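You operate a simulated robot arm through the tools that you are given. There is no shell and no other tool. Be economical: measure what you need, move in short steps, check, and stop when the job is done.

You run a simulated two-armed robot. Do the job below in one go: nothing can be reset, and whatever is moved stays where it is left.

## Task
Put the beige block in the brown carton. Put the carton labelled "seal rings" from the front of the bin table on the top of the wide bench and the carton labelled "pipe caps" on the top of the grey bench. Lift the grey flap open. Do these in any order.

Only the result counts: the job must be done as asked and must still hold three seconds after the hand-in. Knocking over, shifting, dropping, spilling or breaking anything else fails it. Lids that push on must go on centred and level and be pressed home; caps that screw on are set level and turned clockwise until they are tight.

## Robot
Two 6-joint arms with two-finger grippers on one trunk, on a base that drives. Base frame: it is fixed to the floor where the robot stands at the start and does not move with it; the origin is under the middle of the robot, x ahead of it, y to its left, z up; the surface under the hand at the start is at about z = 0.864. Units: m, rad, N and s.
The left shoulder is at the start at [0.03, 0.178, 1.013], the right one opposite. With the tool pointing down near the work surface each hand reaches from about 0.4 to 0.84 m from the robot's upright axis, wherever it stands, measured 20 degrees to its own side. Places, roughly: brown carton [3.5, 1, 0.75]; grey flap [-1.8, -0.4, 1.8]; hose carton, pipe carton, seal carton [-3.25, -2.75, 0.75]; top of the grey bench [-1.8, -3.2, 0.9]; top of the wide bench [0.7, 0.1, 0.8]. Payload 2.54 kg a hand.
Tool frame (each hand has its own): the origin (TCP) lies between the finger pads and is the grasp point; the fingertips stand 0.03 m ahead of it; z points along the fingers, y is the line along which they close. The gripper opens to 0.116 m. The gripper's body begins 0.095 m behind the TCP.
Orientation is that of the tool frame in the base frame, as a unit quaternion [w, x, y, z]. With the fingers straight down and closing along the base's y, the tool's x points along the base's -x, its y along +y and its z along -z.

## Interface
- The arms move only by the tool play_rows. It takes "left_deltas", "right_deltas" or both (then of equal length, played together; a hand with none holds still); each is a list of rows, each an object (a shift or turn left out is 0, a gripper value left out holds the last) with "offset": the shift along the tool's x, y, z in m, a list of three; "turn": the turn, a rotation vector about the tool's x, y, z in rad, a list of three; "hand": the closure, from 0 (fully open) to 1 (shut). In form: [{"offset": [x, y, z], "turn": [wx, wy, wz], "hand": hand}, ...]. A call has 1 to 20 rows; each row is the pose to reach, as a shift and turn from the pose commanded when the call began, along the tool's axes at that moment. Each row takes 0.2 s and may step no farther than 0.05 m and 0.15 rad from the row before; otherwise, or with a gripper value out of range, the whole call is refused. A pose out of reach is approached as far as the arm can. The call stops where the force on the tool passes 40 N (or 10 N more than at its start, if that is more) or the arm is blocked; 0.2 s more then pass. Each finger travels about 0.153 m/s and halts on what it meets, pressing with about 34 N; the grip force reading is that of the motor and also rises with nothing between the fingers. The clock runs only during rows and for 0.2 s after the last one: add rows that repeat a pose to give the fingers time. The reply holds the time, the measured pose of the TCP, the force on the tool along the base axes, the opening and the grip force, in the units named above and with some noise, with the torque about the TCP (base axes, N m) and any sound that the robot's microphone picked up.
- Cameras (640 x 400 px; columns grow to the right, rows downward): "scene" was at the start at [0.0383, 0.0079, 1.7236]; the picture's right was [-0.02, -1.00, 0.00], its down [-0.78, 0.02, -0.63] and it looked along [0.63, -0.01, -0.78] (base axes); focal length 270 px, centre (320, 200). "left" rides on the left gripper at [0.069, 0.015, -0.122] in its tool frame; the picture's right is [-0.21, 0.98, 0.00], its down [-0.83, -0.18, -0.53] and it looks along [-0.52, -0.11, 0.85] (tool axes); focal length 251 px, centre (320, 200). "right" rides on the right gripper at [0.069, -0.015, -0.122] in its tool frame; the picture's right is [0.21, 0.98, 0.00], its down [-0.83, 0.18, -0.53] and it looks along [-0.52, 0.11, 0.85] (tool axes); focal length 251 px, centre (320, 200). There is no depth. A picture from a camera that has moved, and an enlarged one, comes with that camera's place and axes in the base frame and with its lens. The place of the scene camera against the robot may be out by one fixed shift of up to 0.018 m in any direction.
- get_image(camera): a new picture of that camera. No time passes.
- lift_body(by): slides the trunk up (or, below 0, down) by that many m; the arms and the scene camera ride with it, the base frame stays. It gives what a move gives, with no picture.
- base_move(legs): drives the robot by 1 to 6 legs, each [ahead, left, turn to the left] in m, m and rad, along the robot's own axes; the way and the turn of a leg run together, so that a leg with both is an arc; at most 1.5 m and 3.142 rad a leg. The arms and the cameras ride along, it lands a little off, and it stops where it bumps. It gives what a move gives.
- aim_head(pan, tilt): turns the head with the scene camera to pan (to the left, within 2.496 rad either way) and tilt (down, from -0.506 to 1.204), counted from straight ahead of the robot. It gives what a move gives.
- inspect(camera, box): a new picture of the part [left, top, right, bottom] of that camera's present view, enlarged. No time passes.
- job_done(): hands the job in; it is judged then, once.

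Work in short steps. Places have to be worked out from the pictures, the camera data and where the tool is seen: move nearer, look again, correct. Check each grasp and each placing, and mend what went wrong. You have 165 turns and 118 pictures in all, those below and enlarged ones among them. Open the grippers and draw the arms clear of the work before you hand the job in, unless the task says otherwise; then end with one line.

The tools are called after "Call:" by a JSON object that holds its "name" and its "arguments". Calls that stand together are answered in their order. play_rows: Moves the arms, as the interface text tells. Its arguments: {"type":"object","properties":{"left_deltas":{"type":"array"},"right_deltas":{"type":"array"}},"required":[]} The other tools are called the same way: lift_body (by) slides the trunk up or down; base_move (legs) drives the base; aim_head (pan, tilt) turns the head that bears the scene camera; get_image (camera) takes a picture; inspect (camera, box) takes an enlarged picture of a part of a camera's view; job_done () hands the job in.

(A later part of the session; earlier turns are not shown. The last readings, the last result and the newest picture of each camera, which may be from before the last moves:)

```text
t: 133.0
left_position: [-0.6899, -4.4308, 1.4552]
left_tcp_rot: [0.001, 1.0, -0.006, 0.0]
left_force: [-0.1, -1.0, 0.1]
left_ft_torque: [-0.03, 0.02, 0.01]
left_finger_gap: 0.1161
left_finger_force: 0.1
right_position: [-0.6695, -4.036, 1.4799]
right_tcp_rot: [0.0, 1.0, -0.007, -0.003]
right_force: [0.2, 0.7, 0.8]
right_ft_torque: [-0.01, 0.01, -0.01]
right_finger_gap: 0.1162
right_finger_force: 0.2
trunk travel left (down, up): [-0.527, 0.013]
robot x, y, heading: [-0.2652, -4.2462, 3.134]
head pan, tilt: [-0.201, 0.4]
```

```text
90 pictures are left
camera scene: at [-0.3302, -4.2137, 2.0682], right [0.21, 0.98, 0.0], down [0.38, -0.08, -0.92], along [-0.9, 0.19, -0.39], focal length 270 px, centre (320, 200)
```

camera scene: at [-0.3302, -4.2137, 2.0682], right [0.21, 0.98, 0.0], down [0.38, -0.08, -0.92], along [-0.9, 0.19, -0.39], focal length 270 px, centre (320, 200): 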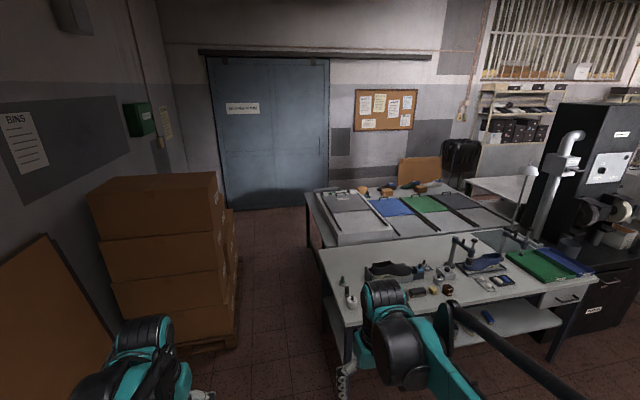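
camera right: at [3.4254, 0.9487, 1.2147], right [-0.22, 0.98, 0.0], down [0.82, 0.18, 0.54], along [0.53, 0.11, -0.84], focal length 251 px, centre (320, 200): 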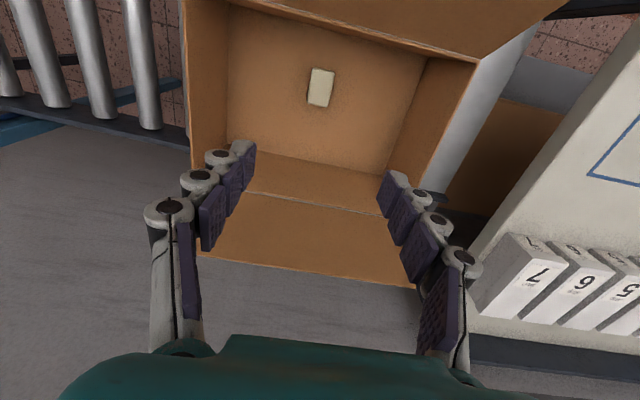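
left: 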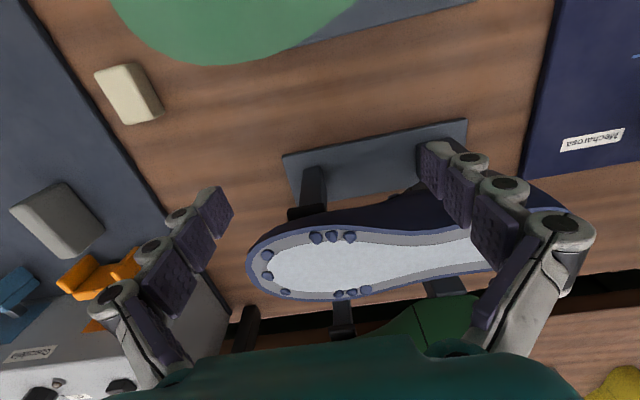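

The corridor between the bench end (y = -3.78) and the box stack (y of about -4.55) is about 0.77 m wide. I'll check how far my own arms stick out before entering it.

Call:
{"name": "aim_head", "arguments": {"pan": 0.9, "tilt": 0.9}}

Call:
{"name": "get_image", "arguments": {"camera": "scene"}}

Call:
{"name": "aim_head", "arguments": {"pan": 0, "tilt": 1.2}}

Call:
{"name": "get_image", "arguments": {"camera": "scene"}}

```text
t: 134.3
left_position: [-0.6892, -4.4316, 1.4561]
left_tcp_rot: [-0.001, 1.0, -0.006, -0.001]
left_force: [0.8, 0.5, -0.4]
left_ft_torque: [0.01, 0.0, 0.0]
left_finger_gap: 0.116
left_finger_force: 0.0
right_position: [-0.667, -4.0349, 1.4797]
right_tcp_rot: [-0.001, 1.0, -0.005, -0.001]
right_force: [-0.4, -0.5, 0.1]
right_ft_torque: [0.0, -0.02, 0.0]
right_finger_gap: 0.1161
right_finger_force: 0.2
trunk travel left (down, up): [-0.527, 0.013]
robot x, y, heading: [-0.2604, -4.2433, 3.135]
head pan, tilt: [0.901, 0.901]
```

```text
89 pictures are left
camera scene: at [-0.2873, -4.292, 2.0252], right [-0.78, 0.63, 0.0], down [0.49, 0.61, -0.62], along [-0.39, -0.48, -0.78], focal length 270 px, centre (320, 200)
```

scene: 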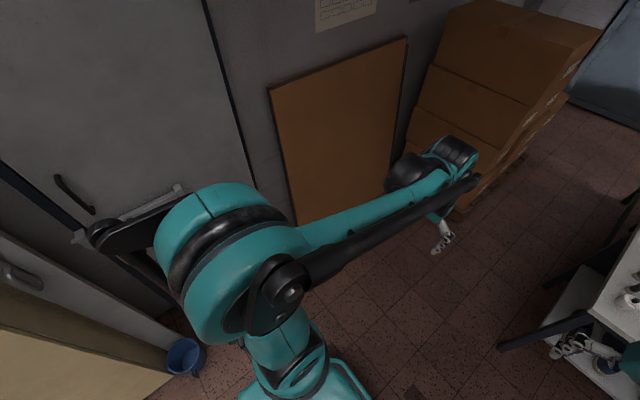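

```text
t: 135.5
left_position: [-0.6888, -4.4304, 1.456]
left_tcp_rot: [0.0, 1.0, -0.006, 0.0]
left_force: [-0.6, -0.4, -0.8]
left_ft_torque: [0.02, 0.0, 0.0]
left_finger_gap: 0.116
left_finger_force: 0.0
right_position: [-0.6678, -4.0346, 1.4789]
right_tcp_rot: [0.0, 1.0, -0.007, -0.001]
right_force: [-0.2, -0.1, -0.9]
right_ft_torque: [-0.02, -0.01, -0.01]
right_finger_gap: 0.1161
right_finger_force: 0.1
trunk travel left (down, up): [-0.527, 0.013]
robot x, y, heading: [-0.2633, -4.2434, 3.128]
head pan, tilt: [0.0, 1.201]
```

```text
88 pictures are left
camera scene: at [-0.2956, -4.2329, 2.0054], right [0.01, 1.0, 0.0], down [0.93, -0.01, -0.36], along [-0.36, 0.0, -0.93], focal length 270 px, centre (320, 200)
```

scene: 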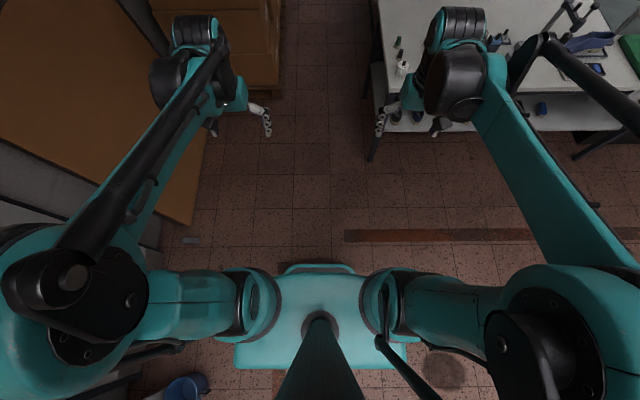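

Elbows and base are wide (about ±0.45 m) but shallow front to back (about 0.55 m), so I'll pass through the corridor sideways, facing +y with the arms above the bench. First I turn and look left along the way.

Call:
{"name": "base_move", "arguments": {"legs": [[0, 0, -1.56], [0.1, 0, 0], [0, 0.35, 0]]}}

Call:
{"name": "aim_head", "arguments": {"pan": 1.5, "tilt": 0.7}}

Call:
{"name": "get_image", "arguments": {"camera": "scene"}}

```text
t: 142.4
left_position: [-0.8025, -3.7164, 1.4556]
left_tcp_rot: [0.0, -0.707, 0.708, 0.0]
left_force: [0.8, -0.1, 0.3]
left_ft_torque: [-0.01, -0.02, 0.0]
left_finger_gap: 0.116
left_finger_force: 0.0
right_position: [-0.4073, -3.7352, 1.4788]
right_tcp_rot: [0.001, -0.707, 0.708, 0.001]
right_force: [0.5, 0.6, -0.3]
right_ft_torque: [0.03, 0.01, 0.02]
right_finger_gap: 0.116
right_finger_force: 0.1
trunk travel left (down, up): [-0.527, 0.013]
robot x, y, heading: [-0.6104, -4.1408, 1.576]
head pan, tilt: [0.0, 1.201]
```

```text
t: 144.0
left_position: [-0.8035, -3.718, 1.4559]
left_tcp_rot: [0.0, -0.707, 0.707, 0.0]
left_force: [-0.2, 0.1, 0.7]
left_ft_torque: [-0.02, -0.02, 0.01]
left_finger_gap: 0.1161
left_finger_force: 0.0
right_position: [-0.4077, -3.7337, 1.4785]
right_tcp_rot: [0.002, -0.707, 0.707, 0.001]
right_force: [0.6, -0.5, 0.2]
right_ft_torque: [-0.02, 0.02, -0.03]
right_finger_gap: 0.1157
right_finger_force: 0.2
trunk travel left (down, up): [-0.527, 0.013]
robot x, y, heading: [-0.6113, -4.1435, 1.573]
head pan, tilt: [1.499, 0.7]
```

```text
87 pictures are left
camera scene: at [-0.703, -4.1563, 2.0413], right [0.07, 1.0, 0.0], down [0.64, -0.05, -0.76], along [-0.76, 0.06, -0.64], focal length 270 px, centre (320, 200)
```

scene: 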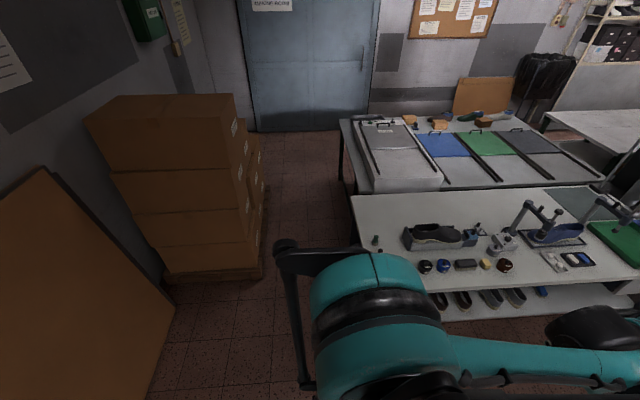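

The corridor measures y -4.57 to -3.83. I'll take it sideways in two stages at y of about -4.18, checking in between.

Call:
{"name": "base_move", "arguments": {"legs": [[-0.037, 0, 0], [0, 0.8, 0]]}}

Call:
{"name": "aim_head", "arguments": {"pan": 1.5, "tilt": 0.9}}

Call:
{"name": "get_image", "arguments": {"camera": "scene"}}

```text
t: 148.8
left_position: [-1.6158, -3.7583, 1.4566]
left_tcp_rot: [0.0, 0.709, -0.705, -0.001]
left_force: [0.7, 0.7, 0.5]
left_ft_torque: [0.01, 0.01, 0.02]
left_finger_gap: 0.1159
left_finger_force: 0.0
right_position: [-1.2204, -3.7725, 1.4797]
right_tcp_rot: [-0.001, 0.709, -0.705, -0.002]
right_force: [1.1, 0.5, 0.6]
right_ft_torque: [0.01, -0.02, 0.01]
right_finger_gap: 0.1159
right_finger_force: 0.0
trunk travel left (down, up): [-0.527, 0.013]
robot x, y, heading: [-1.4195, -4.1797, 1.576]
head pan, tilt: [1.499, 0.7]
```

```text
t: 149.5
left_position: [-1.616, -3.7584, 1.4564]
left_tcp_rot: [0.001, 0.709, -0.705, 0.0]
left_force: [-0.5, 0.0, 0.5]
left_ft_torque: [-0.01, -0.02, 0.01]
left_finger_gap: 0.1161
left_finger_force: 0.2
right_position: [-1.2206, -3.773, 1.48]
right_tcp_rot: [-0.003, 0.71, -0.704, -0.002]
right_force: [-0.3, -0.8, 0.1]
right_ft_torque: [-0.02, 0.01, 0.01]
right_finger_gap: 0.1161
right_finger_force: 0.1
trunk travel left (down, up): [-0.527, 0.013]
robot x, y, heading: [-1.4187, -4.1822, 1.583]
head pan, tilt: [1.499, 0.901]
```

```text
86 pictures are left
camera scene: at [-1.5039, -4.1976, 2.0252], right [0.06, 1.0, 0.0], down [0.78, -0.05, -0.62], along [-0.62, 0.04, -0.78], focal length 270 px, centre (320, 200)
```

scene: 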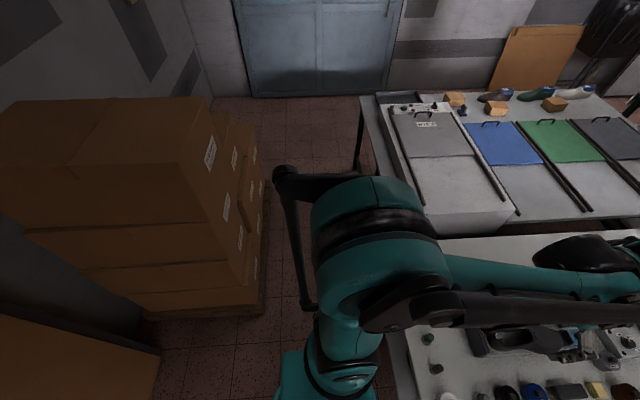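

Clearances are roughly 0.05–0.1 m on each side. I'll shift 2 cm back and continue in smaller stages.

Call:
{"name": "base_move", "arguments": {"legs": [[-0.02, 0, -0.008], [0, 0.6, 0]]}}

Call:
{"name": "get_image", "arguments": {"camera": "scene"}}

```text
t: 153.3
left_position: [-2.2107, -3.78, 1.4556]
left_tcp_rot: [0.0, 0.708, -0.706, 0.0]
left_force: [0.2, -0.1, -0.2]
left_ft_torque: [0.0, 0.03, 0.01]
left_finger_gap: 0.1158
left_finger_force: 0.0
right_position: [-1.8143, -3.794, 1.48]
right_tcp_rot: [-0.002, 0.709, -0.706, -0.002]
right_force: [-0.2, -0.1, 0.0]
right_ft_torque: [0.01, -0.04, -0.01]
right_finger_gap: 0.1161
right_finger_force: 0.1
trunk travel left (down, up): [-0.527, 0.013]
robot x, y, heading: [-2.0146, -4.2075, 1.581]
head pan, tilt: [1.499, 0.901]
```

```text
85 pictures are left
camera scene: at [-2.0986, -4.2186, 2.0252], right [0.07, 1.0, 0.0], down [0.78, -0.05, -0.62], along [-0.62, 0.04, -0.78], focal length 270 px, centre (320, 200)
```

scene: 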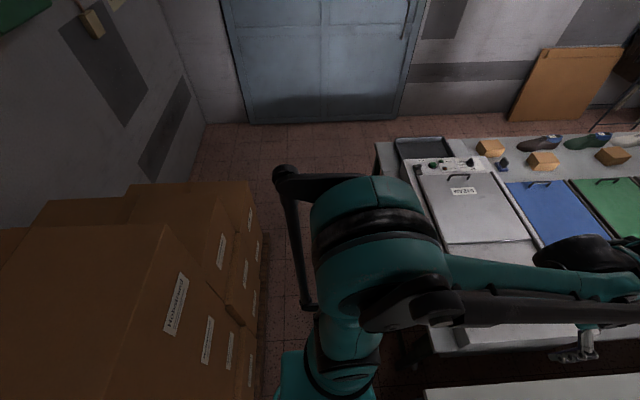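

Clear so far. I continue past the stack into the aisle by the door.

Call:
{"name": "base_move", "arguments": {"legs": [[0, 0, -0.008], [0, 0.75, 0]]}}

Call:
{"name": "base_move", "arguments": {"legs": [[0, 0, 0], [0, 0.7, 0], [0, 0.75, 0]]}}

Call:
{"name": "aim_head", "arguments": {"pan": -0.3, "tilt": 0.6}}

Call:
{"name": "get_image", "arguments": {"camera": "scene"}}

```text
t: 157.6
left_position: [-2.9597, -3.7824, 1.4552]
left_tcp_rot: [0.0, 0.71, -0.705, 0.0]
left_force: [-0.5, 0.3, 0.2]
left_ft_torque: [-0.05, -0.02, 0.01]
left_finger_gap: 0.1161
left_finger_force: 0.1
right_position: [-2.564, -3.7955, 1.4781]
right_tcp_rot: [-0.002, 0.71, -0.704, -0.002]
right_force: [1.1, -0.5, -0.6]
right_ft_torque: [-0.01, -0.01, -0.03]
right_finger_gap: 0.116
right_finger_force: 0.1
trunk travel left (down, up): [-0.527, 0.013]
robot x, y, heading: [-2.7631, -4.2069, 1.577]
head pan, tilt: [1.499, 0.901]
```

```text
t: 165.4
left_position: [-4.4055, -3.8064, 1.4561]
left_tcp_rot: [0.0, 0.714, -0.701, 0.001]
left_force: [1.0, 0.3, 0.3]
left_ft_torque: [0.02, 0.04, 0.01]
left_finger_gap: 0.1158
left_finger_force: 0.1
right_position: [-4.0099, -3.8157, 1.4786]
right_tcp_rot: [-0.002, 0.713, -0.701, -0.001]
right_force: [-1.0, -0.2, -0.4]
right_ft_torque: [0.02, 0.0, -0.04]
right_finger_gap: 0.1161
right_finger_force: 0.1
trunk travel left (down, up): [-0.527, 0.013]
robot x, y, heading: [-4.205, -4.2322, 1.589]
head pan, tilt: [1.499, 0.901]
```

```text
t: 167.2
left_position: [-4.4064, -3.8076, 1.4554]
left_tcp_rot: [0.0, 0.713, -0.701, 0.0]
left_force: [0.5, 0.9, -0.2]
left_ft_torque: [0.02, 0.0, 0.04]
left_finger_gap: 0.1164
left_finger_force: 0.0
right_position: [-4.0092, -3.8162, 1.4796]
right_tcp_rot: [-0.001, 0.713, -0.701, -0.002]
right_force: [-0.1, 0.7, -0.2]
right_ft_torque: [0.0, -0.01, -0.01]
right_finger_gap: 0.116
right_finger_force: 0.0
trunk travel left (down, up): [-0.527, 0.013]
robot x, y, heading: [-4.2074, -4.2268, 1.589]
head pan, tilt: [-0.3, 0.6]
```

```text
84 pictures are left
camera scene: at [-4.188, -4.1639, 2.05], right [0.96, -0.28, 0.0], down [-0.16, -0.54, -0.82], along [0.23, 0.79, -0.57], focal length 270 px, centre (320, 200)
```

scene: 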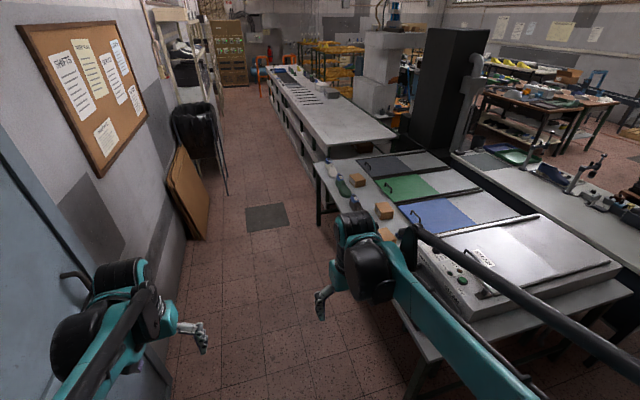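

I'm in the aisle with the bin table to my right. I zoom in on the cartons.

Call:
{"name": "inspect", "arguments": {"camera": "scene", "box": [300, 150, 480, 265]}}

```text
3.48 times, centred on (390, 208) of scene
camera zoom: at [-4.188, -4.1639, 2.05], right [0.96, -0.28, 0.0], down [-0.16, -0.54, -0.82], along [0.23, 0.79, -0.57], focal length 941 px, centre (76, 174)
```

zoom: 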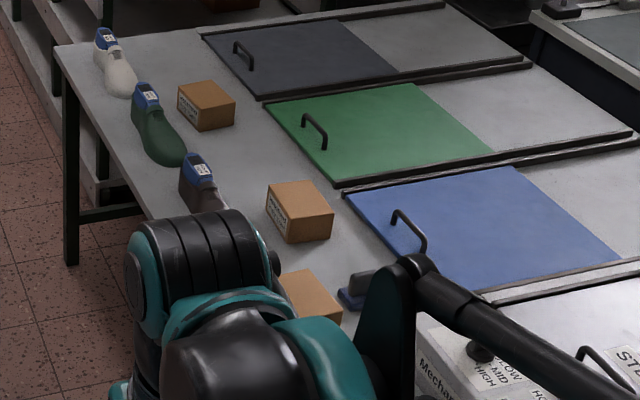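

Cartons stand at about (-3.29, -2.26), (-3.26, -2.73) and (-3.37, -2.98), with labels facing the aisle. I drive up the aisle and turn to face the table.

Call:
{"name": "base_move", "arguments": {"legs": [[1.4, 0, 0], [0, 0, -1.59]]}}

Call:
{"name": "aim_head", "arguments": {"pan": 0, "tilt": 0.75}}

Call:
{"name": "get_image", "arguments": {"camera": "scene"}}

```text
t: 178.2
left_position: [-3.7924, -2.6304, 1.4559]
left_tcp_rot: [0.001, 0.023, 1.0, -0.001]
left_force: [-0.7, -0.3, 0.6]
left_ft_torque: [0.0, -0.01, 0.0]
left_finger_gap: 0.1162
left_finger_force: 0.1
right_position: [-3.8268, -3.0276, 1.4803]
right_tcp_rot: [0.002, 0.022, 1.0, 0.0]
right_force: [-0.8, 0.2, 0.1]
right_ft_torque: [0.01, 0.0, 0.01]
right_finger_gap: 0.1158
right_finger_force: 0.0
trunk travel left (down, up): [-0.527, 0.013]
robot x, y, heading: [-4.2232, -2.8028, -0.046]
head pan, tilt: [-0.3, 0.6]
```

```text
t: 179.0
left_position: [-3.7932, -2.6302, 1.4564]
left_tcp_rot: [0.0, 0.022, 1.0, 0.0]
left_force: [-1.3, -0.1, 0.6]
left_ft_torque: [0.02, -0.01, -0.01]
left_finger_gap: 0.1159
left_finger_force: 0.0
right_position: [-3.8273, -3.0266, 1.4796]
right_tcp_rot: [0.002, 0.023, 1.0, 0.0]
right_force: [-0.7, 0.3, 0.0]
right_ft_torque: [-0.01, 0.0, 0.0]
right_finger_gap: 0.1162
right_finger_force: 0.0
trunk travel left (down, up): [-0.527, 0.013]
robot x, y, heading: [-4.224, -2.8035, -0.044]
head pan, tilt: [0.0, 0.75]
```

```text
82 pictures are left
camera scene: at [-4.1808, -2.7987, 2.0371], right [-0.04, -1.0, 0.0], down [-0.68, 0.03, -0.73], along [0.73, -0.03, -0.68], focal length 270 px, centre (320, 200)
```

scene: 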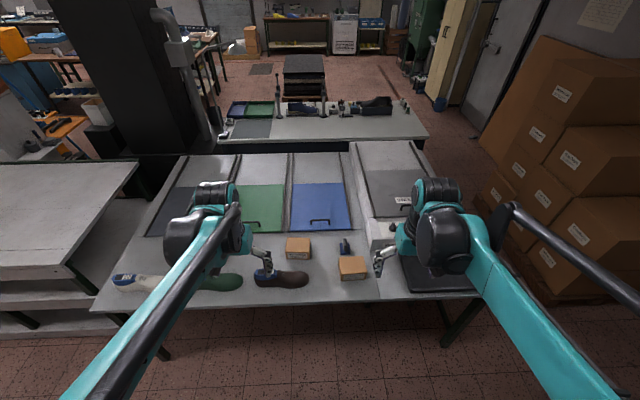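

Zooming to read the labels.

Call:
{"name": "inspect", "arguments": {"camera": "scene", "box": [230, 220, 390, 300]}}

Call:
{"name": "get_image", "arguments": {"camera": "left"}}

```text
4.00 times, centred on (310, 260) of scene
camera zoom: at [-4.1808, -2.7987, 2.0371], right [-0.04, -1.0, 0.0], down [-0.68, 0.03, -0.73], along [0.73, -0.03, -0.68], focal length 1082 px, centre (360, -40)
```

zoom: 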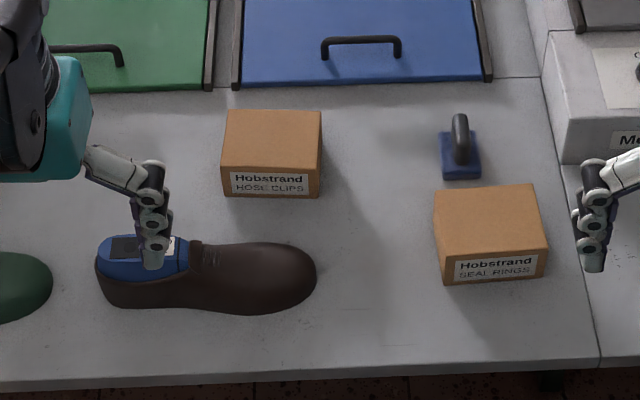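

```text
80 pictures are left
camera left: at [-3.8621, -2.6147, 1.5786], right [0.26, 0.97, 0.0], down [0.82, -0.22, 0.53], along [0.52, -0.14, -0.85], focal length 251 px, centre (320, 200)
```

left: 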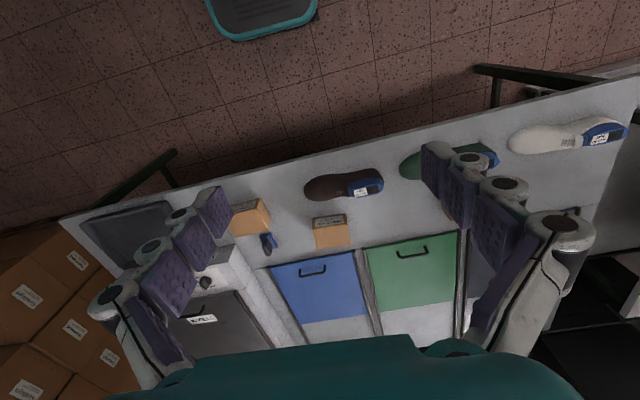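

"Seal rings" is the right-hand carton at about (-3.39, -3.0), and "hose clips" is the middle one. "Pipe caps" must be the one at y of about -2.26, which I'll verify. I square up, move nearer and lower the trunk.

Call:
{"name": "base_move", "arguments": {"legs": [[0, 0, 0.045], [0.17, 0, 0]]}}

Call:
{"name": "lift_body", "arguments": {"by": -0.35}}

Call:
{"name": "get_image", "arguments": {"camera": "scene"}}

```text
t: 180.9
left_position: [-3.6307, -2.6138, 1.4574]
left_tcp_rot: [0.001, 0.002, 1.0, 0.0]
left_force: [-0.8, -0.8, 0.0]
left_ft_torque: [0.03, -0.04, -0.05]
left_finger_gap: 0.1161
left_finger_force: 0.0
right_position: [-3.6486, -3.0103, 1.4811]
right_tcp_rot: [0.003, 0.002, 1.0, 0.0]
right_force: [-1.1, 0.2, 1.0]
right_ft_torque: [0.02, -0.05, -0.01]
right_finger_gap: 0.1159
right_finger_force: 0.2
trunk travel left (down, up): [-0.527, 0.013]
robot x, y, heading: [-4.0528, -2.8032, -0.001]
head pan, tilt: [0.0, 0.75]
```

```text
t: 184.3
left_position: [-3.6285, -2.6129, 1.1058]
left_tcp_rot: [0.0, 0.002, 1.0, 0.0]
left_force: [0.0, -1.2, -0.3]
left_ft_torque: [0.02, -0.01, -0.04]
left_finger_gap: 0.116
left_finger_force: 0.0
right_position: [-3.6466, -3.01, 1.1296]
right_tcp_rot: [0.002, 0.001, 1.0, 0.0]
right_force: [-0.3, -0.9, 1.1]
right_ft_torque: [0.0, 0.0, 0.01]
right_finger_gap: 0.116
right_finger_force: 0.1
trunk travel left (down, up): [-0.177, 0.363]
robot x, y, heading: [-4.0547, -2.806, 0.002]
head pan, tilt: [0.0, 0.75]
```

```text
79 pictures are left
camera scene: at [-4.0086, -2.7964, 1.6872], right [0.0, -1.0, 0.0], down [-0.68, 0.0, -0.73], along [0.73, 0.0, -0.68], focal length 270 px, centre (320, 200)
```

scene: 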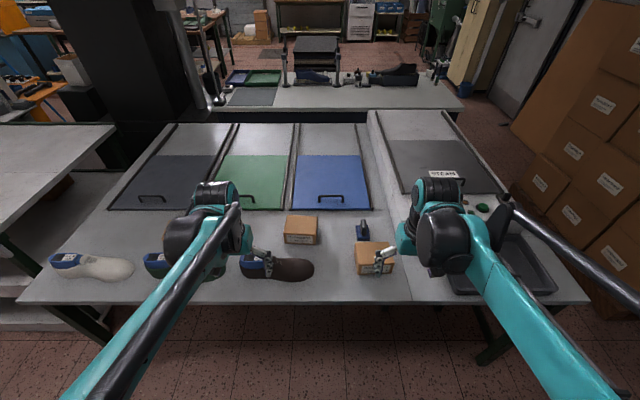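

Now I rotate the right gripper 90° (to close along the carton's 0.10 m depth) while moving above it.

Call:
{"name": "play_rows", "arguments": {"right_deltas": [{"offset": [-0.02, 0, 0], "turn": [0, 0, 0.145]}, {"offset": [-0.04, 0, 0], "turn": [0, 0, 0.29]}, {"offset": [-0.06, 0, 0], "turn": [0, 0, 0.435]}, {"offset": [-0.08, 0, 0], "turn": [0, 0, 0.58]}, {"offset": [-0.1, 0, 0.01], "turn": [0, 0, 0.725]}, {"offset": [-0.12, 0, 0.02], "turn": [0, 0, 0.87]}, {"offset": [-0.15, 0, 0.03], "turn": [0, 0, 1.015]}, {"offset": [-0.18, 0, 0.04], "turn": [0, 0, 1.16]}, {"offset": [-0.21, 0, 0.05], "turn": [0, 0, 1.305]}, {"offset": [-0.24, 0.005, 0.06], "turn": [0, 0, 1.45]}, {"offset": [-0.257, 0.01, 0.07], "turn": [0, 0, 1.571]}, {"offset": [-0.257, 0.01, 0.07], "turn": [0, 0, 1.571]}]}}

Call:
{"name": "get_image", "arguments": {"camera": "right"}}

Call:
{"name": "get_image", "arguments": {"camera": "scene"}}

```text
t: 186.9
left_position: [-3.6278, -2.613, 1.1064]
left_tcp_rot: [0.0, 0.001, 1.0, 0.0]
left_force: [0.0, -0.2, -0.1]
left_ft_torque: [-0.02, 0.01, -0.04]
left_finger_gap: 0.1159
left_finger_force: 0.0
right_position: [-3.3881, -3.0018, 1.0612]
right_tcp_rot: [0.001, 0.709, 0.706, 0.002]
right_force: [-0.4, 0.1, -0.3]
right_ft_torque: [-0.02, -0.01, 0.0]
right_finger_gap: 0.1163
right_finger_force: 0.0
trunk travel left (down, up): [-0.177, 0.363]
robot x, y, heading: [-4.0548, -2.8054, -0.004]
head pan, tilt: [0.0, 0.75]
```

```text
78 pictures are left
camera right: at [-3.4018, -2.9312, 1.1835], right [0.98, 0.21, 0.0], down [0.17, -0.83, 0.54], along [0.12, -0.52, -0.84], focal length 251 px, centre (320, 200)
```

right: 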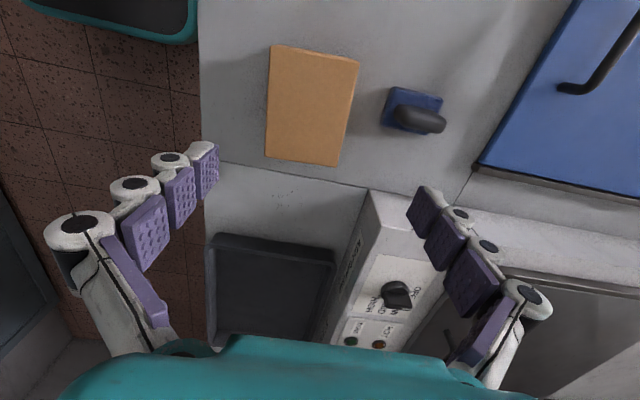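

```text
77 pictures are left
camera scene: at [-4.0089, -2.7964, 1.6871], right [0.0, -1.0, 0.0], down [-0.68, 0.0, -0.73], along [0.73, 0.0, -0.68], focal length 270 px, centre (320, 200)
```

scene: 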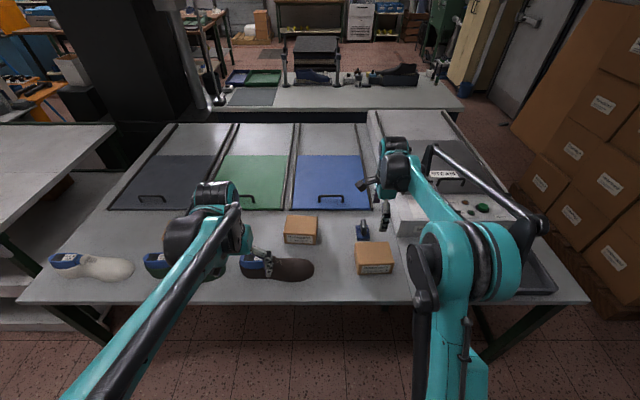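

The carton's centre is about (-3.396, -3.007) with a yaw of about +0.055. I align and descend to just above it, then check.

Call:
{"name": "play_rows", "arguments": {"right_deltas": [{"offset": [-0.005, -0.008, 0.03], "turn": [0, 0, -0.055]}, {"offset": [-0.005, -0.008, 0.07], "turn": [0, 0, -0.055]}, {"offset": [-0.005, -0.008, 0.11], "turn": [0, 0, -0.055]}, {"offset": [-0.005, -0.008, 0.15], "turn": [0, 0, -0.055]}, {"offset": [-0.005, -0.008, 0.16], "turn": [0, 0, -0.055]}, {"offset": [-0.005, -0.008, 0.16], "turn": [0, 0, -0.055]}]}}

Call:
{"name": "get_image", "arguments": {"camera": "right"}}

```text
t: 188.3
left_position: [-3.629, -2.6135, 1.1054]
left_tcp_rot: [0.001, 0.001, 1.0, 0.001]
left_force: [-0.3, -0.6, 0.2]
left_ft_torque: [-0.01, -0.01, 0.01]
left_finger_gap: 0.1161
left_finger_force: 0.1
right_position: [-3.3951, -3.0077, 0.8997]
right_tcp_rot: [0.002, 0.689, 0.725, 0.0]
right_force: [0.3, 0.6, 0.4]
right_ft_torque: [-0.01, 0.02, -0.01]
right_finger_gap: 0.1159
right_finger_force: 0.0
trunk travel left (down, up): [-0.177, 0.363]
robot x, y, heading: [-4.0539, -2.8083, -0.002]
head pan, tilt: [0.0, 0.75]
```

```text
76 pictures are left
camera right: at [-3.4138, -2.9387, 1.0215], right [0.96, 0.26, 0.0], down [0.22, -0.82, 0.54], along [0.14, -0.52, -0.84], focal length 251 px, centre (320, 200)
```

right: 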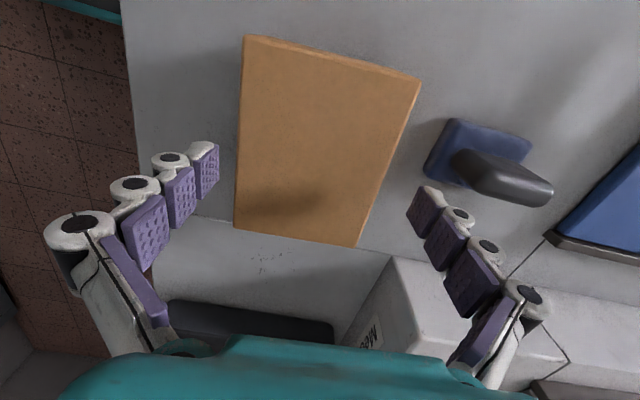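

Well centred with margins on both sides. I descend and close.

Call:
{"name": "play_rows", "arguments": {"right_deltas": [{"offset": [-0.008, -0.003, 0.02]}, {"offset": [-0.008, -0.003, 0.045]}, {"offset": [-0.008, -0.003, 0.07]}, {"offset": [-0.008, -0.003, 0.083]}, {"offset": [-0.008, -0.003, 0.083]}, {"offset": [-0.008, -0.003, 0.083], "hand": 0.4}, {"offset": [-0.008, -0.003, 0.083], "hand": 1}, {"offset": [-0.008, -0.003, 0.083]}, {"offset": [-0.008, -0.003, 0.083]}]}}

Call:
{"name": "get_image", "arguments": {"camera": "right"}}

```text
t: 190.3
left_position: [-3.6299, -2.6125, 1.1071]
left_tcp_rot: [0.001, 0.002, 1.0, 0.0]
left_force: [-0.5, 0.3, -0.3]
left_ft_torque: [0.01, 0.01, 0.01]
left_finger_gap: 0.1159
left_finger_force: 0.0
right_position: [-3.3989, -3.0149, 0.8189]
right_tcp_rot: [0.003, 0.689, 0.724, 0.001]
right_force: [-4.8, -1.0, 7.5]
right_ft_torque: [-0.03, 0.65, 0.0]
right_finger_gap: 0.0991
right_finger_force: 34.6
trunk travel left (down, up): [-0.177, 0.363]
robot x, y, heading: [-4.0526, -2.8064, -0.001]
head pan, tilt: [0.0, 0.75]
```

```text
75 pictures are left
camera right: at [-3.4168, -2.9456, 0.9402], right [0.96, 0.26, 0.0], down [0.22, -0.81, 0.54], along [0.15, -0.52, -0.84], focal length 251 px, centre (320, 200)
```

right: 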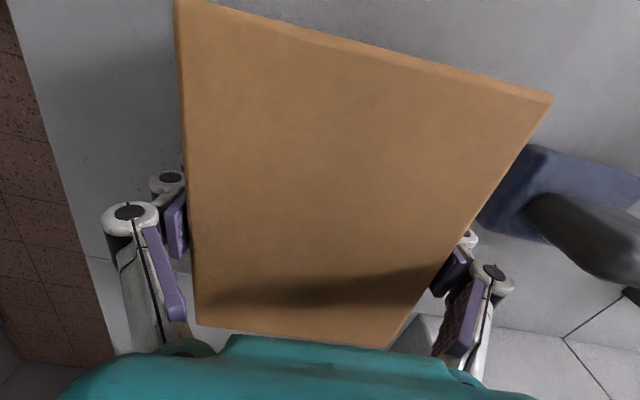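

Gripped at 99 mm. I lift it and check its weight.

Call:
{"name": "play_rows", "arguments": {"right_deltas": [{"offset": [0, 0, -0.03]}, {"offset": [0, 0, -0.06]}, {"offset": [0, 0, -0.1]}, {"offset": [0, 0, -0.14]}, {"offset": [0, 0, -0.18]}, {"offset": [0, 0, -0.22]}, {"offset": [0, 0, -0.26]}, {"offset": [0, 0, -0.3]}, {"offset": [0, 0, -0.3]}]}}

Call:
{"name": "get_image", "arguments": {"camera": "scene"}}

```text
t: 192.3
left_position: [-3.6291, -2.6133, 1.1056]
left_tcp_rot: [0.0, 0.001, 1.0, 0.001]
left_force: [1.0, -0.1, 0.2]
left_ft_torque: [0.05, 0.01, 0.02]
left_finger_gap: 0.1159
left_finger_force: 0.1
right_position: [-3.401, -3.0129, 1.1182]
right_tcp_rot: [0.001, 0.689, 0.725, 0.002]
right_force: [0.0, -0.6, -2.2]
right_ft_torque: [-0.03, 0.01, -0.01]
right_finger_gap: 0.0991
right_finger_force: 34.1
trunk travel left (down, up): [-0.177, 0.363]
robot x, y, heading: [-4.0533, -2.804, -0.004]
head pan, tilt: [0.0, 0.75]
```

```text
74 pictures are left
camera scene: at [-4.0076, -2.7966, 1.687], right [0.0, -1.0, 0.0], down [-0.68, 0.0, -0.73], along [0.73, 0.0, -0.68], focal length 270 px, centre (320, 200)
```

scene: 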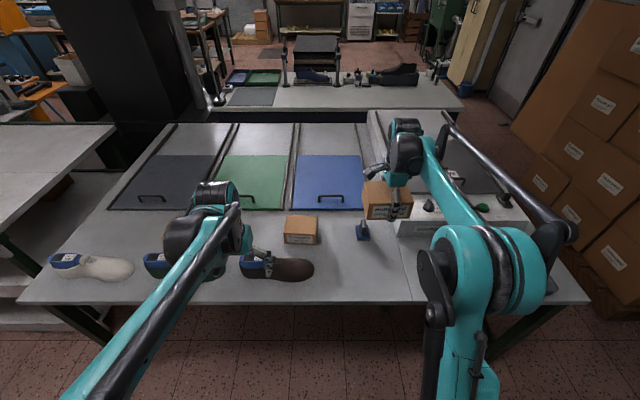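

It's light and held firmly. I retract it a little, shift the robot left toward the last carton and look with the left camera.

Call:
{"name": "play_rows", "arguments": {"right_deltas": [{"offset": [0, -0.04, 0]}, {"offset": [0, -0.08, 0]}, {"offset": [0, -0.12, 0]}, {"offset": [0, -0.16, 0]}, {"offset": [0, -0.16, 0]}]}}

Call:
{"name": "base_move", "arguments": {"legs": [[0, 0.28, 0]]}}

Call:
{"name": "get_image", "arguments": {"camera": "left"}}

Call:
{"name": "get_image", "arguments": {"camera": "scene"}}

```text
t: 193.5
left_position: [-3.6273, -2.6138, 1.1064]
left_tcp_rot: [0.0, 0.001, 1.0, 0.0]
left_force: [-0.4, -0.1, -0.6]
left_ft_torque: [-0.02, 0.04, -0.01]
left_finger_gap: 0.1158
left_finger_force: 0.1
right_position: [-3.56, -3.0225, 1.1162]
right_tcp_rot: [0.001, 0.689, 0.725, 0.002]
right_force: [-1.1, 0.6, -2.4]
right_ft_torque: [-0.05, 0.1, 0.02]
right_finger_gap: 0.0992
right_finger_force: 34.0
trunk travel left (down, up): [-0.177, 0.363]
robot x, y, heading: [-4.0528, -2.8079, 0.0]
head pan, tilt: [0.0, 0.75]
```

```text
t: 195.5
left_position: [-3.6298, -2.3275, 1.1065]
left_tcp_rot: [0.0, -0.003, 1.0, 0.0]
left_force: [0.2, 0.0, -1.3]
left_ft_torque: [-0.05, 0.03, 0.0]
left_finger_gap: 0.116
left_finger_force: 0.0
right_position: [-3.5601, -2.7357, 1.1163]
right_tcp_rot: [0.002, 0.686, 0.728, 0.001]
right_force: [0.8, 0.8, -2.9]
right_ft_torque: [-0.04, 0.01, 0.0]
right_finger_gap: 0.0989
right_finger_force: 33.9
trunk travel left (down, up): [-0.177, 0.363]
robot x, y, heading: [-4.0515, -2.5249, 0.002]
head pan, tilt: [0.0, 0.75]
```

```text
73 pictures are left
camera left: at [-3.7005, -2.3139, 1.2283], right [0.21, 0.98, 0.0], down [0.83, -0.18, 0.53], along [0.52, -0.11, -0.85], focal length 251 px, centre (320, 200)
```

left: 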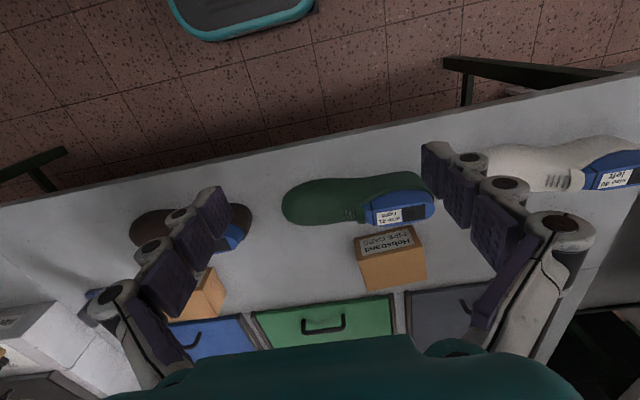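

```text
72 pictures are left
camera scene: at [-4.0088, -2.5129, 1.6871], right [0.01, -1.0, 0.0], down [-0.68, 0.0, -0.73], along [0.73, 0.0, -0.68], focal length 270 px, centre (320, 200)
```

scene: 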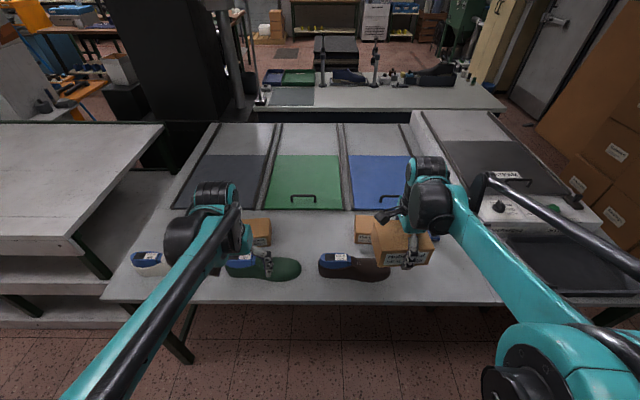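

Label reads "PIPE CAPS". The carton is at about (-3.27, -2.25), so I move ahead 0.1 m for reach, then rotate the left hand and go above it.

Call:
{"name": "base_move", "arguments": {"legs": [[0.1, 0, 0]]}}

Call:
{"name": "play_rows", "arguments": {"left_deltas": [{"offset": [-0.02, 0, 0], "turn": [0, 0, -0.145]}, {"offset": [-0.04, 0, 0], "turn": [0, 0, -0.29]}, {"offset": [-0.06, 0, 0], "turn": [0, 0, -0.435]}, {"offset": [-0.08, 0.01, 0], "turn": [0, 0, -0.58]}, {"offset": [-0.1, 0.02, 0], "turn": [0, 0, -0.725]}, {"offset": [-0.13, 0.03, 0], "turn": [0, 0, -0.87]}, {"offset": [-0.16, 0.04, 0.01], "turn": [0, 0, -1.015]}, {"offset": [-0.19, 0.05, 0.02], "turn": [0, 0, -1.16]}, {"offset": [-0.22, 0.06, 0.03], "turn": [0, 0, -1.305]}, {"offset": [-0.245, 0.07, 0.04], "turn": [0, 0, -1.45]}, {"offset": [-0.265, 0.075, 0.05], "turn": [0, 0, -1.571]}, {"offset": [-0.265, 0.075, 0.05], "turn": [0, 0, -1.571]}]}}

Call:
{"name": "get_image", "arguments": {"camera": "left"}}

```text
t: 196.6
left_position: [-3.5328, -2.3267, 1.105]
left_tcp_rot: [-0.001, -0.004, 1.0, 0.0]
left_force: [0.7, 0.1, -0.7]
left_ft_torque: [0.01, 0.05, -0.01]
left_finger_gap: 0.1161
left_finger_force: 0.0
right_position: [-3.4613, -2.7347, 1.1162]
right_tcp_rot: [0.002, 0.684, 0.729, 0.001]
right_force: [1.5, -0.9, -2.5]
right_ft_torque: [-0.03, 0.04, 0.04]
right_finger_gap: 0.0991
right_finger_force: 34.0
trunk travel left (down, up): [-0.177, 0.363]
robot x, y, heading: [-3.9599, -2.5248, 0.005]
head pan, tilt: [0.0, 0.75]
```

```text
t: 199.2
left_position: [-3.27, -2.2507, 1.0562]
left_tcp_rot: [0.0, 0.711, -0.704, -0.001]
left_force: [0.3, -0.2, -0.2]
left_ft_torque: [-0.02, 0.01, -0.02]
left_finger_gap: 0.116
left_finger_force: 0.0
right_position: [-3.4626, -2.7348, 1.1167]
right_tcp_rot: [0.003, 0.685, 0.729, 0.001]
right_force: [-1.1, 0.4, -2.7]
right_ft_torque: [0.01, 0.0, 0.02]
right_finger_gap: 0.0992
right_finger_force: 34.0
trunk travel left (down, up): [-0.177, 0.363]
robot x, y, heading: [-3.9601, -2.5252, 0.008]
head pan, tilt: [0.0, 0.75]
```

```text
71 pictures are left
camera left: at [-3.2856, -2.3209, 1.1797], right [-0.98, 0.21, 0.0], down [0.17, 0.83, 0.53], along [0.11, 0.52, -0.85], focal length 251 px, centre (320, 200)
```

left: 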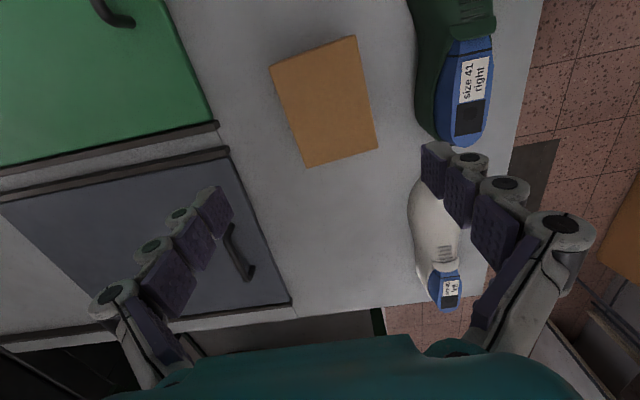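

The carton is at (-3.28, -2.248) with a yaw of about +0.075. I align and descend to just above it.

Call:
{"name": "play_rows", "arguments": {"left_deltas": [{"offset": [-0.003, 0.01, 0.03], "turn": [0, 0, -0.067]}, {"offset": [-0.003, 0.01, 0.07], "turn": [0, 0, -0.067]}, {"offset": [-0.003, 0.01, 0.11], "turn": [0, 0, -0.067]}, {"offset": [-0.003, 0.01, 0.15], "turn": [0, 0, -0.067]}, {"offset": [-0.003, 0.01, 0.155], "turn": [0, 0, -0.067]}, {"offset": [-0.003, 0.01, 0.155], "turn": [0, 0, -0.067]}]}}

Call:
{"name": "get_image", "arguments": {"camera": "left"}}

```text
t: 200.6
left_position: [-3.2782, -2.2458, 0.9003]
left_tcp_rot: [0.0, 0.733, -0.68, 0.0]
left_force: [0.5, 0.2, 1.3]
left_ft_torque: [-0.01, 0.03, 0.0]
left_finger_gap: 0.1163
left_finger_force: 0.1
right_position: [-3.4612, -2.7347, 1.1172]
right_tcp_rot: [0.002, 0.685, 0.729, 0.001]
right_force: [0.5, 0.4, -2.2]
right_ft_torque: [-0.03, 0.02, -0.01]
right_finger_gap: 0.0992
right_finger_force: 33.6
trunk travel left (down, up): [-0.177, 0.363]
robot x, y, heading: [-3.9569, -2.5195, 0.01]
head pan, tilt: [0.0, 0.75]
```

```text
70 pictures are left
camera left: at [-3.2905, -2.3172, 1.0228], right [-0.99, 0.14, 0.0], down [0.12, 0.84, 0.53], along [0.08, 0.53, -0.85], focal length 251 px, centre (320, 200)
```

left: 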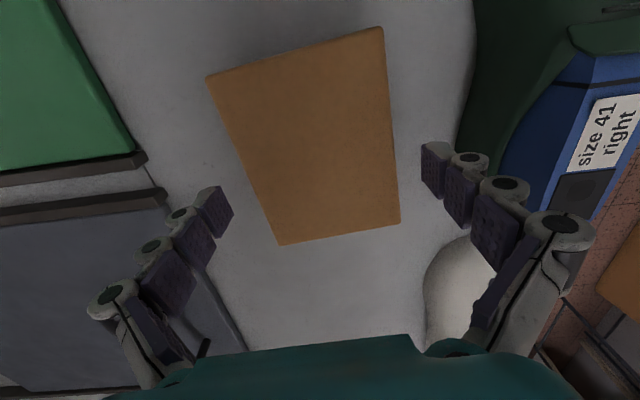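

Centred. I descend and close.

Call:
{"name": "play_rows", "arguments": {"left_deltas": [{"offset": [-0.002, 0, 0.02], "turn": [0, 0, -0.015]}, {"offset": [-0.002, 0, 0.045], "turn": [0, 0, -0.015]}, {"offset": [-0.002, 0, 0.07], "turn": [0, 0, -0.015]}, {"offset": [-0.002, 0, 0.082], "turn": [0, 0, -0.015]}, {"offset": [-0.002, 0, 0.082], "turn": [0, 0, -0.015]}, {"offset": [-0.002, 0, 0.082], "turn": [0, 0, -0.015], "hand": 0.4}, {"offset": [-0.002, 0, 0.082], "turn": [0, 0, -0.015], "hand": 1}, {"offset": [-0.002, 0, 0.082], "turn": [0, 0, -0.015]}, {"offset": [-0.002, 0, 0.082], "turn": [0, 0, -0.015]}, {"offset": [-0.002, 0, 0.06], "turn": [0, 0, -0.015]}, {"offset": [-0.002, 0, 0.03], "turn": [0, 0, -0.015]}, {"offset": [-0.002, 0, -0.01], "turn": [0, 0, -0.015]}, {"offset": [-0.002, 0, -0.05], "turn": [0, 0, -0.015]}, {"offset": [-0.002, 0, -0.09], "turn": [0, 0, -0.015]}, {"offset": [-0.002, 0, -0.13], "turn": [0, 0, -0.015]}, {"offset": [-0.002, 0, -0.17], "turn": [0, 0, -0.015]}, {"offset": [-0.002, 0, -0.21], "turn": [0, 0, -0.015]}, {"offset": [-0.002, 0, -0.21], "turn": [0, 0, -0.015]}]}}

Call:
{"name": "get_image", "arguments": {"camera": "scene"}}

```text
t: 204.4
left_position: [-3.2817, -2.2439, 1.111]
left_tcp_rot: [0.0, 0.738, -0.675, 0.0]
left_force: [0.2, 0.0, -3.0]
left_ft_torque: [-0.01, 0.02, 0.03]
left_finger_gap: 0.0991
left_finger_force: 34.0
right_position: [-3.4615, -2.7345, 1.1157]
right_tcp_rot: [0.002, 0.684, 0.729, 0.0]
right_force: [1.1, -0.6, -1.8]
right_ft_torque: [-0.01, -0.01, -0.02]
right_finger_gap: 0.0991
right_finger_force: 34.1
trunk travel left (down, up): [-0.177, 0.363]
robot x, y, heading: [-3.9581, -2.5249, 0.004]
head pan, tilt: [0.0, 0.75]
```

```text
69 pictures are left
camera scene: at [-3.91, -2.5131, 1.687], right [0.01, -1.0, 0.0], down [-0.68, -0.01, -0.73], along [0.73, 0.01, -0.68], focal length 270 px, centre (320, 200)
```

scene: 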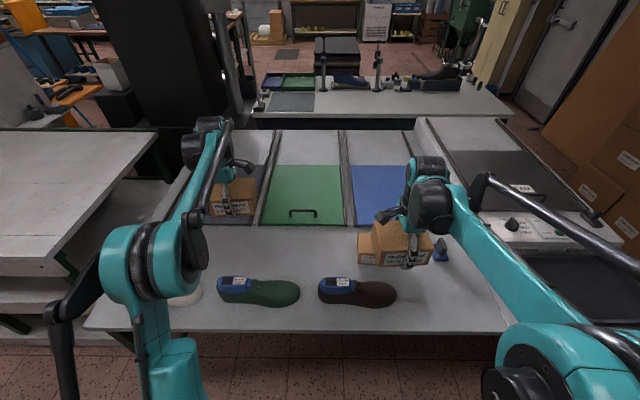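

Both cartons are held. I confirm the left one's label.

Call:
{"name": "inspect", "arguments": {"camera": "scene", "box": [190, 160, 290, 230]}}

```text
5.71 times, centred on (240, 195) of scene
camera zoom: at [-3.91, -2.5131, 1.687], right [0.01, -1.0, 0.0], down [-0.68, -0.01, -0.73], along [0.73, 0.01, -0.68], focal length 1546 px, centre (777, 229)
```

zoom: 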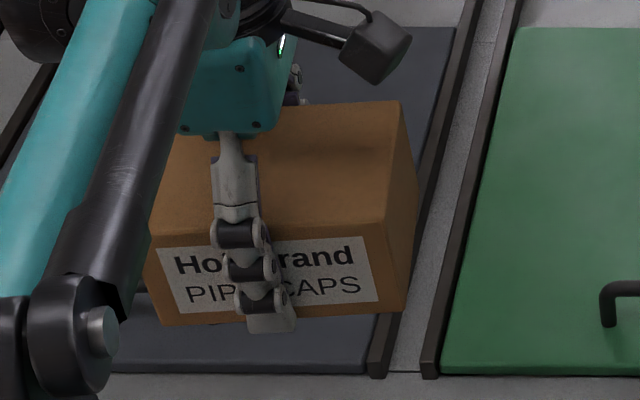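

It's "PIPE CAPS". I retract the left hand, raise the trunk and back away, turning to face +y for the corridor.

Call:
{"name": "play_rows", "arguments": {"left_deltas": [{"offset": [0, 0.04, 0]}, {"offset": [0, 0.08, 0]}, {"offset": [0, 0.12, 0]}, {"offset": [0, 0.16, 0]}, {"offset": [0, 0.2, 0]}, {"offset": [0, 0.22, 0]}, {"offset": [0, 0.22, 0]}]}}

Call:
{"name": "lift_body", "arguments": {"by": 0.35}}

Call:
{"name": "base_move", "arguments": {"legs": [[-0.27, 0, 0], [0, 0, 1.57]]}}

Call:
{"name": "aim_head", "arguments": {"pan": 0, "tilt": 0.9}}

Call:
{"name": "get_image", "arguments": {"camera": "scene"}}

```text
t: 206.0
left_position: [-3.4967, -2.2632, 1.1105]
left_tcp_rot: [0.0, 0.737, -0.676, 0.0]
left_force: [0.5, -0.3, -2.8]
left_ft_torque: [-0.01, 0.0, 0.03]
left_finger_gap: 0.0993
left_finger_force: 33.9
right_position: [-3.4613, -2.7339, 1.1168]
right_tcp_rot: [0.003, 0.684, 0.729, 0.001]
right_force: [-0.2, -0.4, -1.7]
right_ft_torque: [-0.03, 0.01, -0.01]
right_finger_gap: 0.0992
right_finger_force: 34.8
trunk travel left (down, up): [-0.177, 0.363]
robot x, y, heading: [-3.9584, -2.5257, 0.01]
head pan, tilt: [0.0, 0.75]
```

```text
t: 209.4
left_position: [-3.4961, -2.2622, 1.4615]
left_tcp_rot: [0.0, 0.738, -0.675, 0.0]
left_force: [-0.5, 0.4, -3.3]
left_ft_torque: [0.01, -0.02, 0.03]
left_finger_gap: 0.099
left_finger_force: 34.0
right_position: [-3.4604, -2.7341, 1.4668]
right_tcp_rot: [0.001, 0.684, 0.729, 0.001]
right_force: [-0.2, -0.4, -2.9]
right_ft_torque: [0.01, 0.01, -0.01]
right_finger_gap: 0.0992
right_finger_force: 34.5
trunk travel left (down, up): [-0.527, 0.013]
robot x, y, heading: [-3.9559, -2.5242, 0.009]
head pan, tilt: [0.0, 0.75]
```

```text
t: 215.1
left_position: [-4.4772, -2.0625, 1.4615]
left_tcp_rot: [0.0, 0.999, 0.038, 0.001]
left_force: [-0.6, 0.1, -3.2]
left_ft_torque: [-0.02, 0.0, 0.03]
left_finger_gap: 0.0994
left_finger_force: 33.7
right_position: [-4.0054, -2.0323, 1.4674]
right_tcp_rot: [0.0, -0.026, 1.0, 0.003]
right_force: [-0.1, 0.0, -2.9]
right_ft_torque: [0.0, -0.01, -0.02]
right_finger_gap: 0.0994
right_finger_force: 33.7
trunk travel left (down, up): [-0.527, 0.013]
robot x, y, heading: [-4.2215, -2.5265, 1.57]
head pan, tilt: [0.0, 0.75]
```

```text
t: 215.8
left_position: [-4.4766, -2.0611, 1.4613]
left_tcp_rot: [0.0, 0.999, 0.039, 0.0]
left_force: [-0.4, 0.4, -2.8]
left_ft_torque: [0.02, 0.03, 0.01]
left_finger_gap: 0.0992
left_finger_force: 34.1
right_position: [-4.0047, -2.033, 1.4661]
right_tcp_rot: [0.001, -0.025, 1.0, 0.002]
right_force: [-0.1, -0.1, -1.9]
right_ft_torque: [0.02, 0.01, 0.01]
right_finger_gap: 0.099
right_finger_force: 33.6
trunk travel left (down, up): [-0.527, 0.013]
robot x, y, heading: [-4.2246, -2.5243, 1.572]
head pan, tilt: [0.0, 0.901]
```

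```text
67 pictures are left
camera scene: at [-4.2297, -2.4693, 2.0252], right [1.0, 0.0, 0.0], down [0.0, -0.78, -0.62], along [0.0, 0.62, -0.78], focal length 270 px, centre (320, 200)
```

scene: 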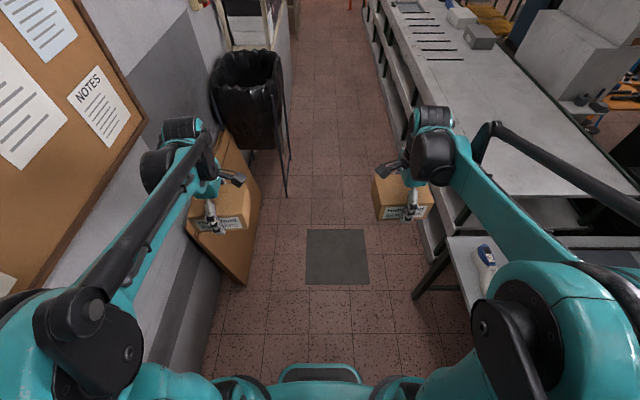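

Both are held. I reverse along the aisle to y of about -4.2, then check heading before entering the corridor.

Call:
{"name": "base_move", "arguments": {"legs": [[-0.85, 0, 0], [-0.83, 0, 0]]}}

```text
t: 224.4
left_position: [-4.4834, -3.7551, 1.462]
left_tcp_rot: [-0.001, 0.999, 0.042, 0.0]
left_force: [-0.1, 0.7, -3.0]
left_ft_torque: [-0.01, 0.0, -0.02]
left_finger_gap: 0.0992
left_finger_force: 33.7
right_position: [-4.0122, -3.7235, 1.4662]
right_tcp_rot: [0.001, -0.028, 1.0, 0.002]
right_force: [0.1, 0.8, -1.4]
right_ft_torque: [-0.03, -0.04, 0.0]
right_finger_gap: 0.0991
right_finger_force: 34.2
trunk travel left (down, up): [-0.527, 0.013]
robot x, y, heading: [-4.2246, -4.2172, 1.573]
head pan, tilt: [0.0, 0.901]
```

Lined up well (y = -4.217, heading 1.573). I strafe right into the corridor.

Call:
{"name": "base_move", "arguments": {"legs": [[0.01, 0, 0], [0, -0.75, 0], [0, -0.7, 0]]}}

Call:
{"name": "aim_head", "arguments": {"pan": -0.5, "tilt": 0.8}}

Call:
{"name": "get_image", "arguments": {"camera": "scene"}}

```text
t: 232.4
left_position: [-3.0126, -3.7578, 1.4604]
left_tcp_rot: [-0.001, 0.999, 0.037, 0.0]
left_force: [0.2, 0.0, -3.1]
left_ft_torque: [-0.02, 0.01, 0.01]
left_finger_gap: 0.0993
left_finger_force: 33.9
right_position: [-2.5409, -3.7303, 1.4667]
right_tcp_rot: [0.001, -0.023, 1.0, 0.001]
right_force: [0.1, 0.6, -1.3]
right_ft_torque: [-0.01, -0.03, -0.05]
right_finger_gap: 0.0992
right_finger_force: 34.1
trunk travel left (down, up): [-0.527, 0.013]
robot x, y, heading: [-2.7623, -4.2194, 1.568]
head pan, tilt: [0.0, 0.901]
```

```text
t: 233.3
left_position: [-3.0115, -3.7568, 1.461]
left_tcp_rot: [0.0, 0.999, 0.037, -0.001]
left_force: [-0.6, 0.9, -2.8]
left_ft_torque: [0.01, 0.02, 0.0]
left_finger_gap: 0.0992
left_finger_force: 34.0
right_position: [-2.5405, -3.7305, 1.4663]
right_tcp_rot: [0.001, -0.023, 1.0, 0.002]
right_force: [-0.3, 0.6, -1.6]
right_ft_torque: [0.04, -0.02, 0.02]
right_finger_gap: 0.099
right_finger_force: 33.9
trunk travel left (down, up): [-0.527, 0.013]
robot x, y, heading: [-2.7574, -4.2222, 1.564]
head pan, tilt: [-0.499, 0.799]
```

```text
66 pictures are left
camera scene: at [-2.7287, -4.1716, 2.0331], right [0.87, -0.49, 0.0], down [-0.35, -0.63, -0.7], along [0.34, 0.61, -0.72], focal length 270 px, centre (320, 200)
```

scene: 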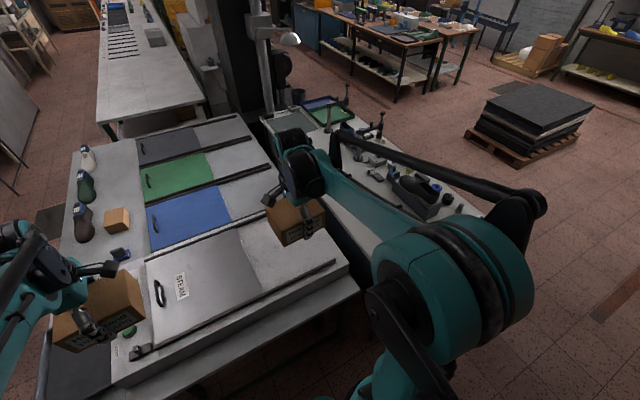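

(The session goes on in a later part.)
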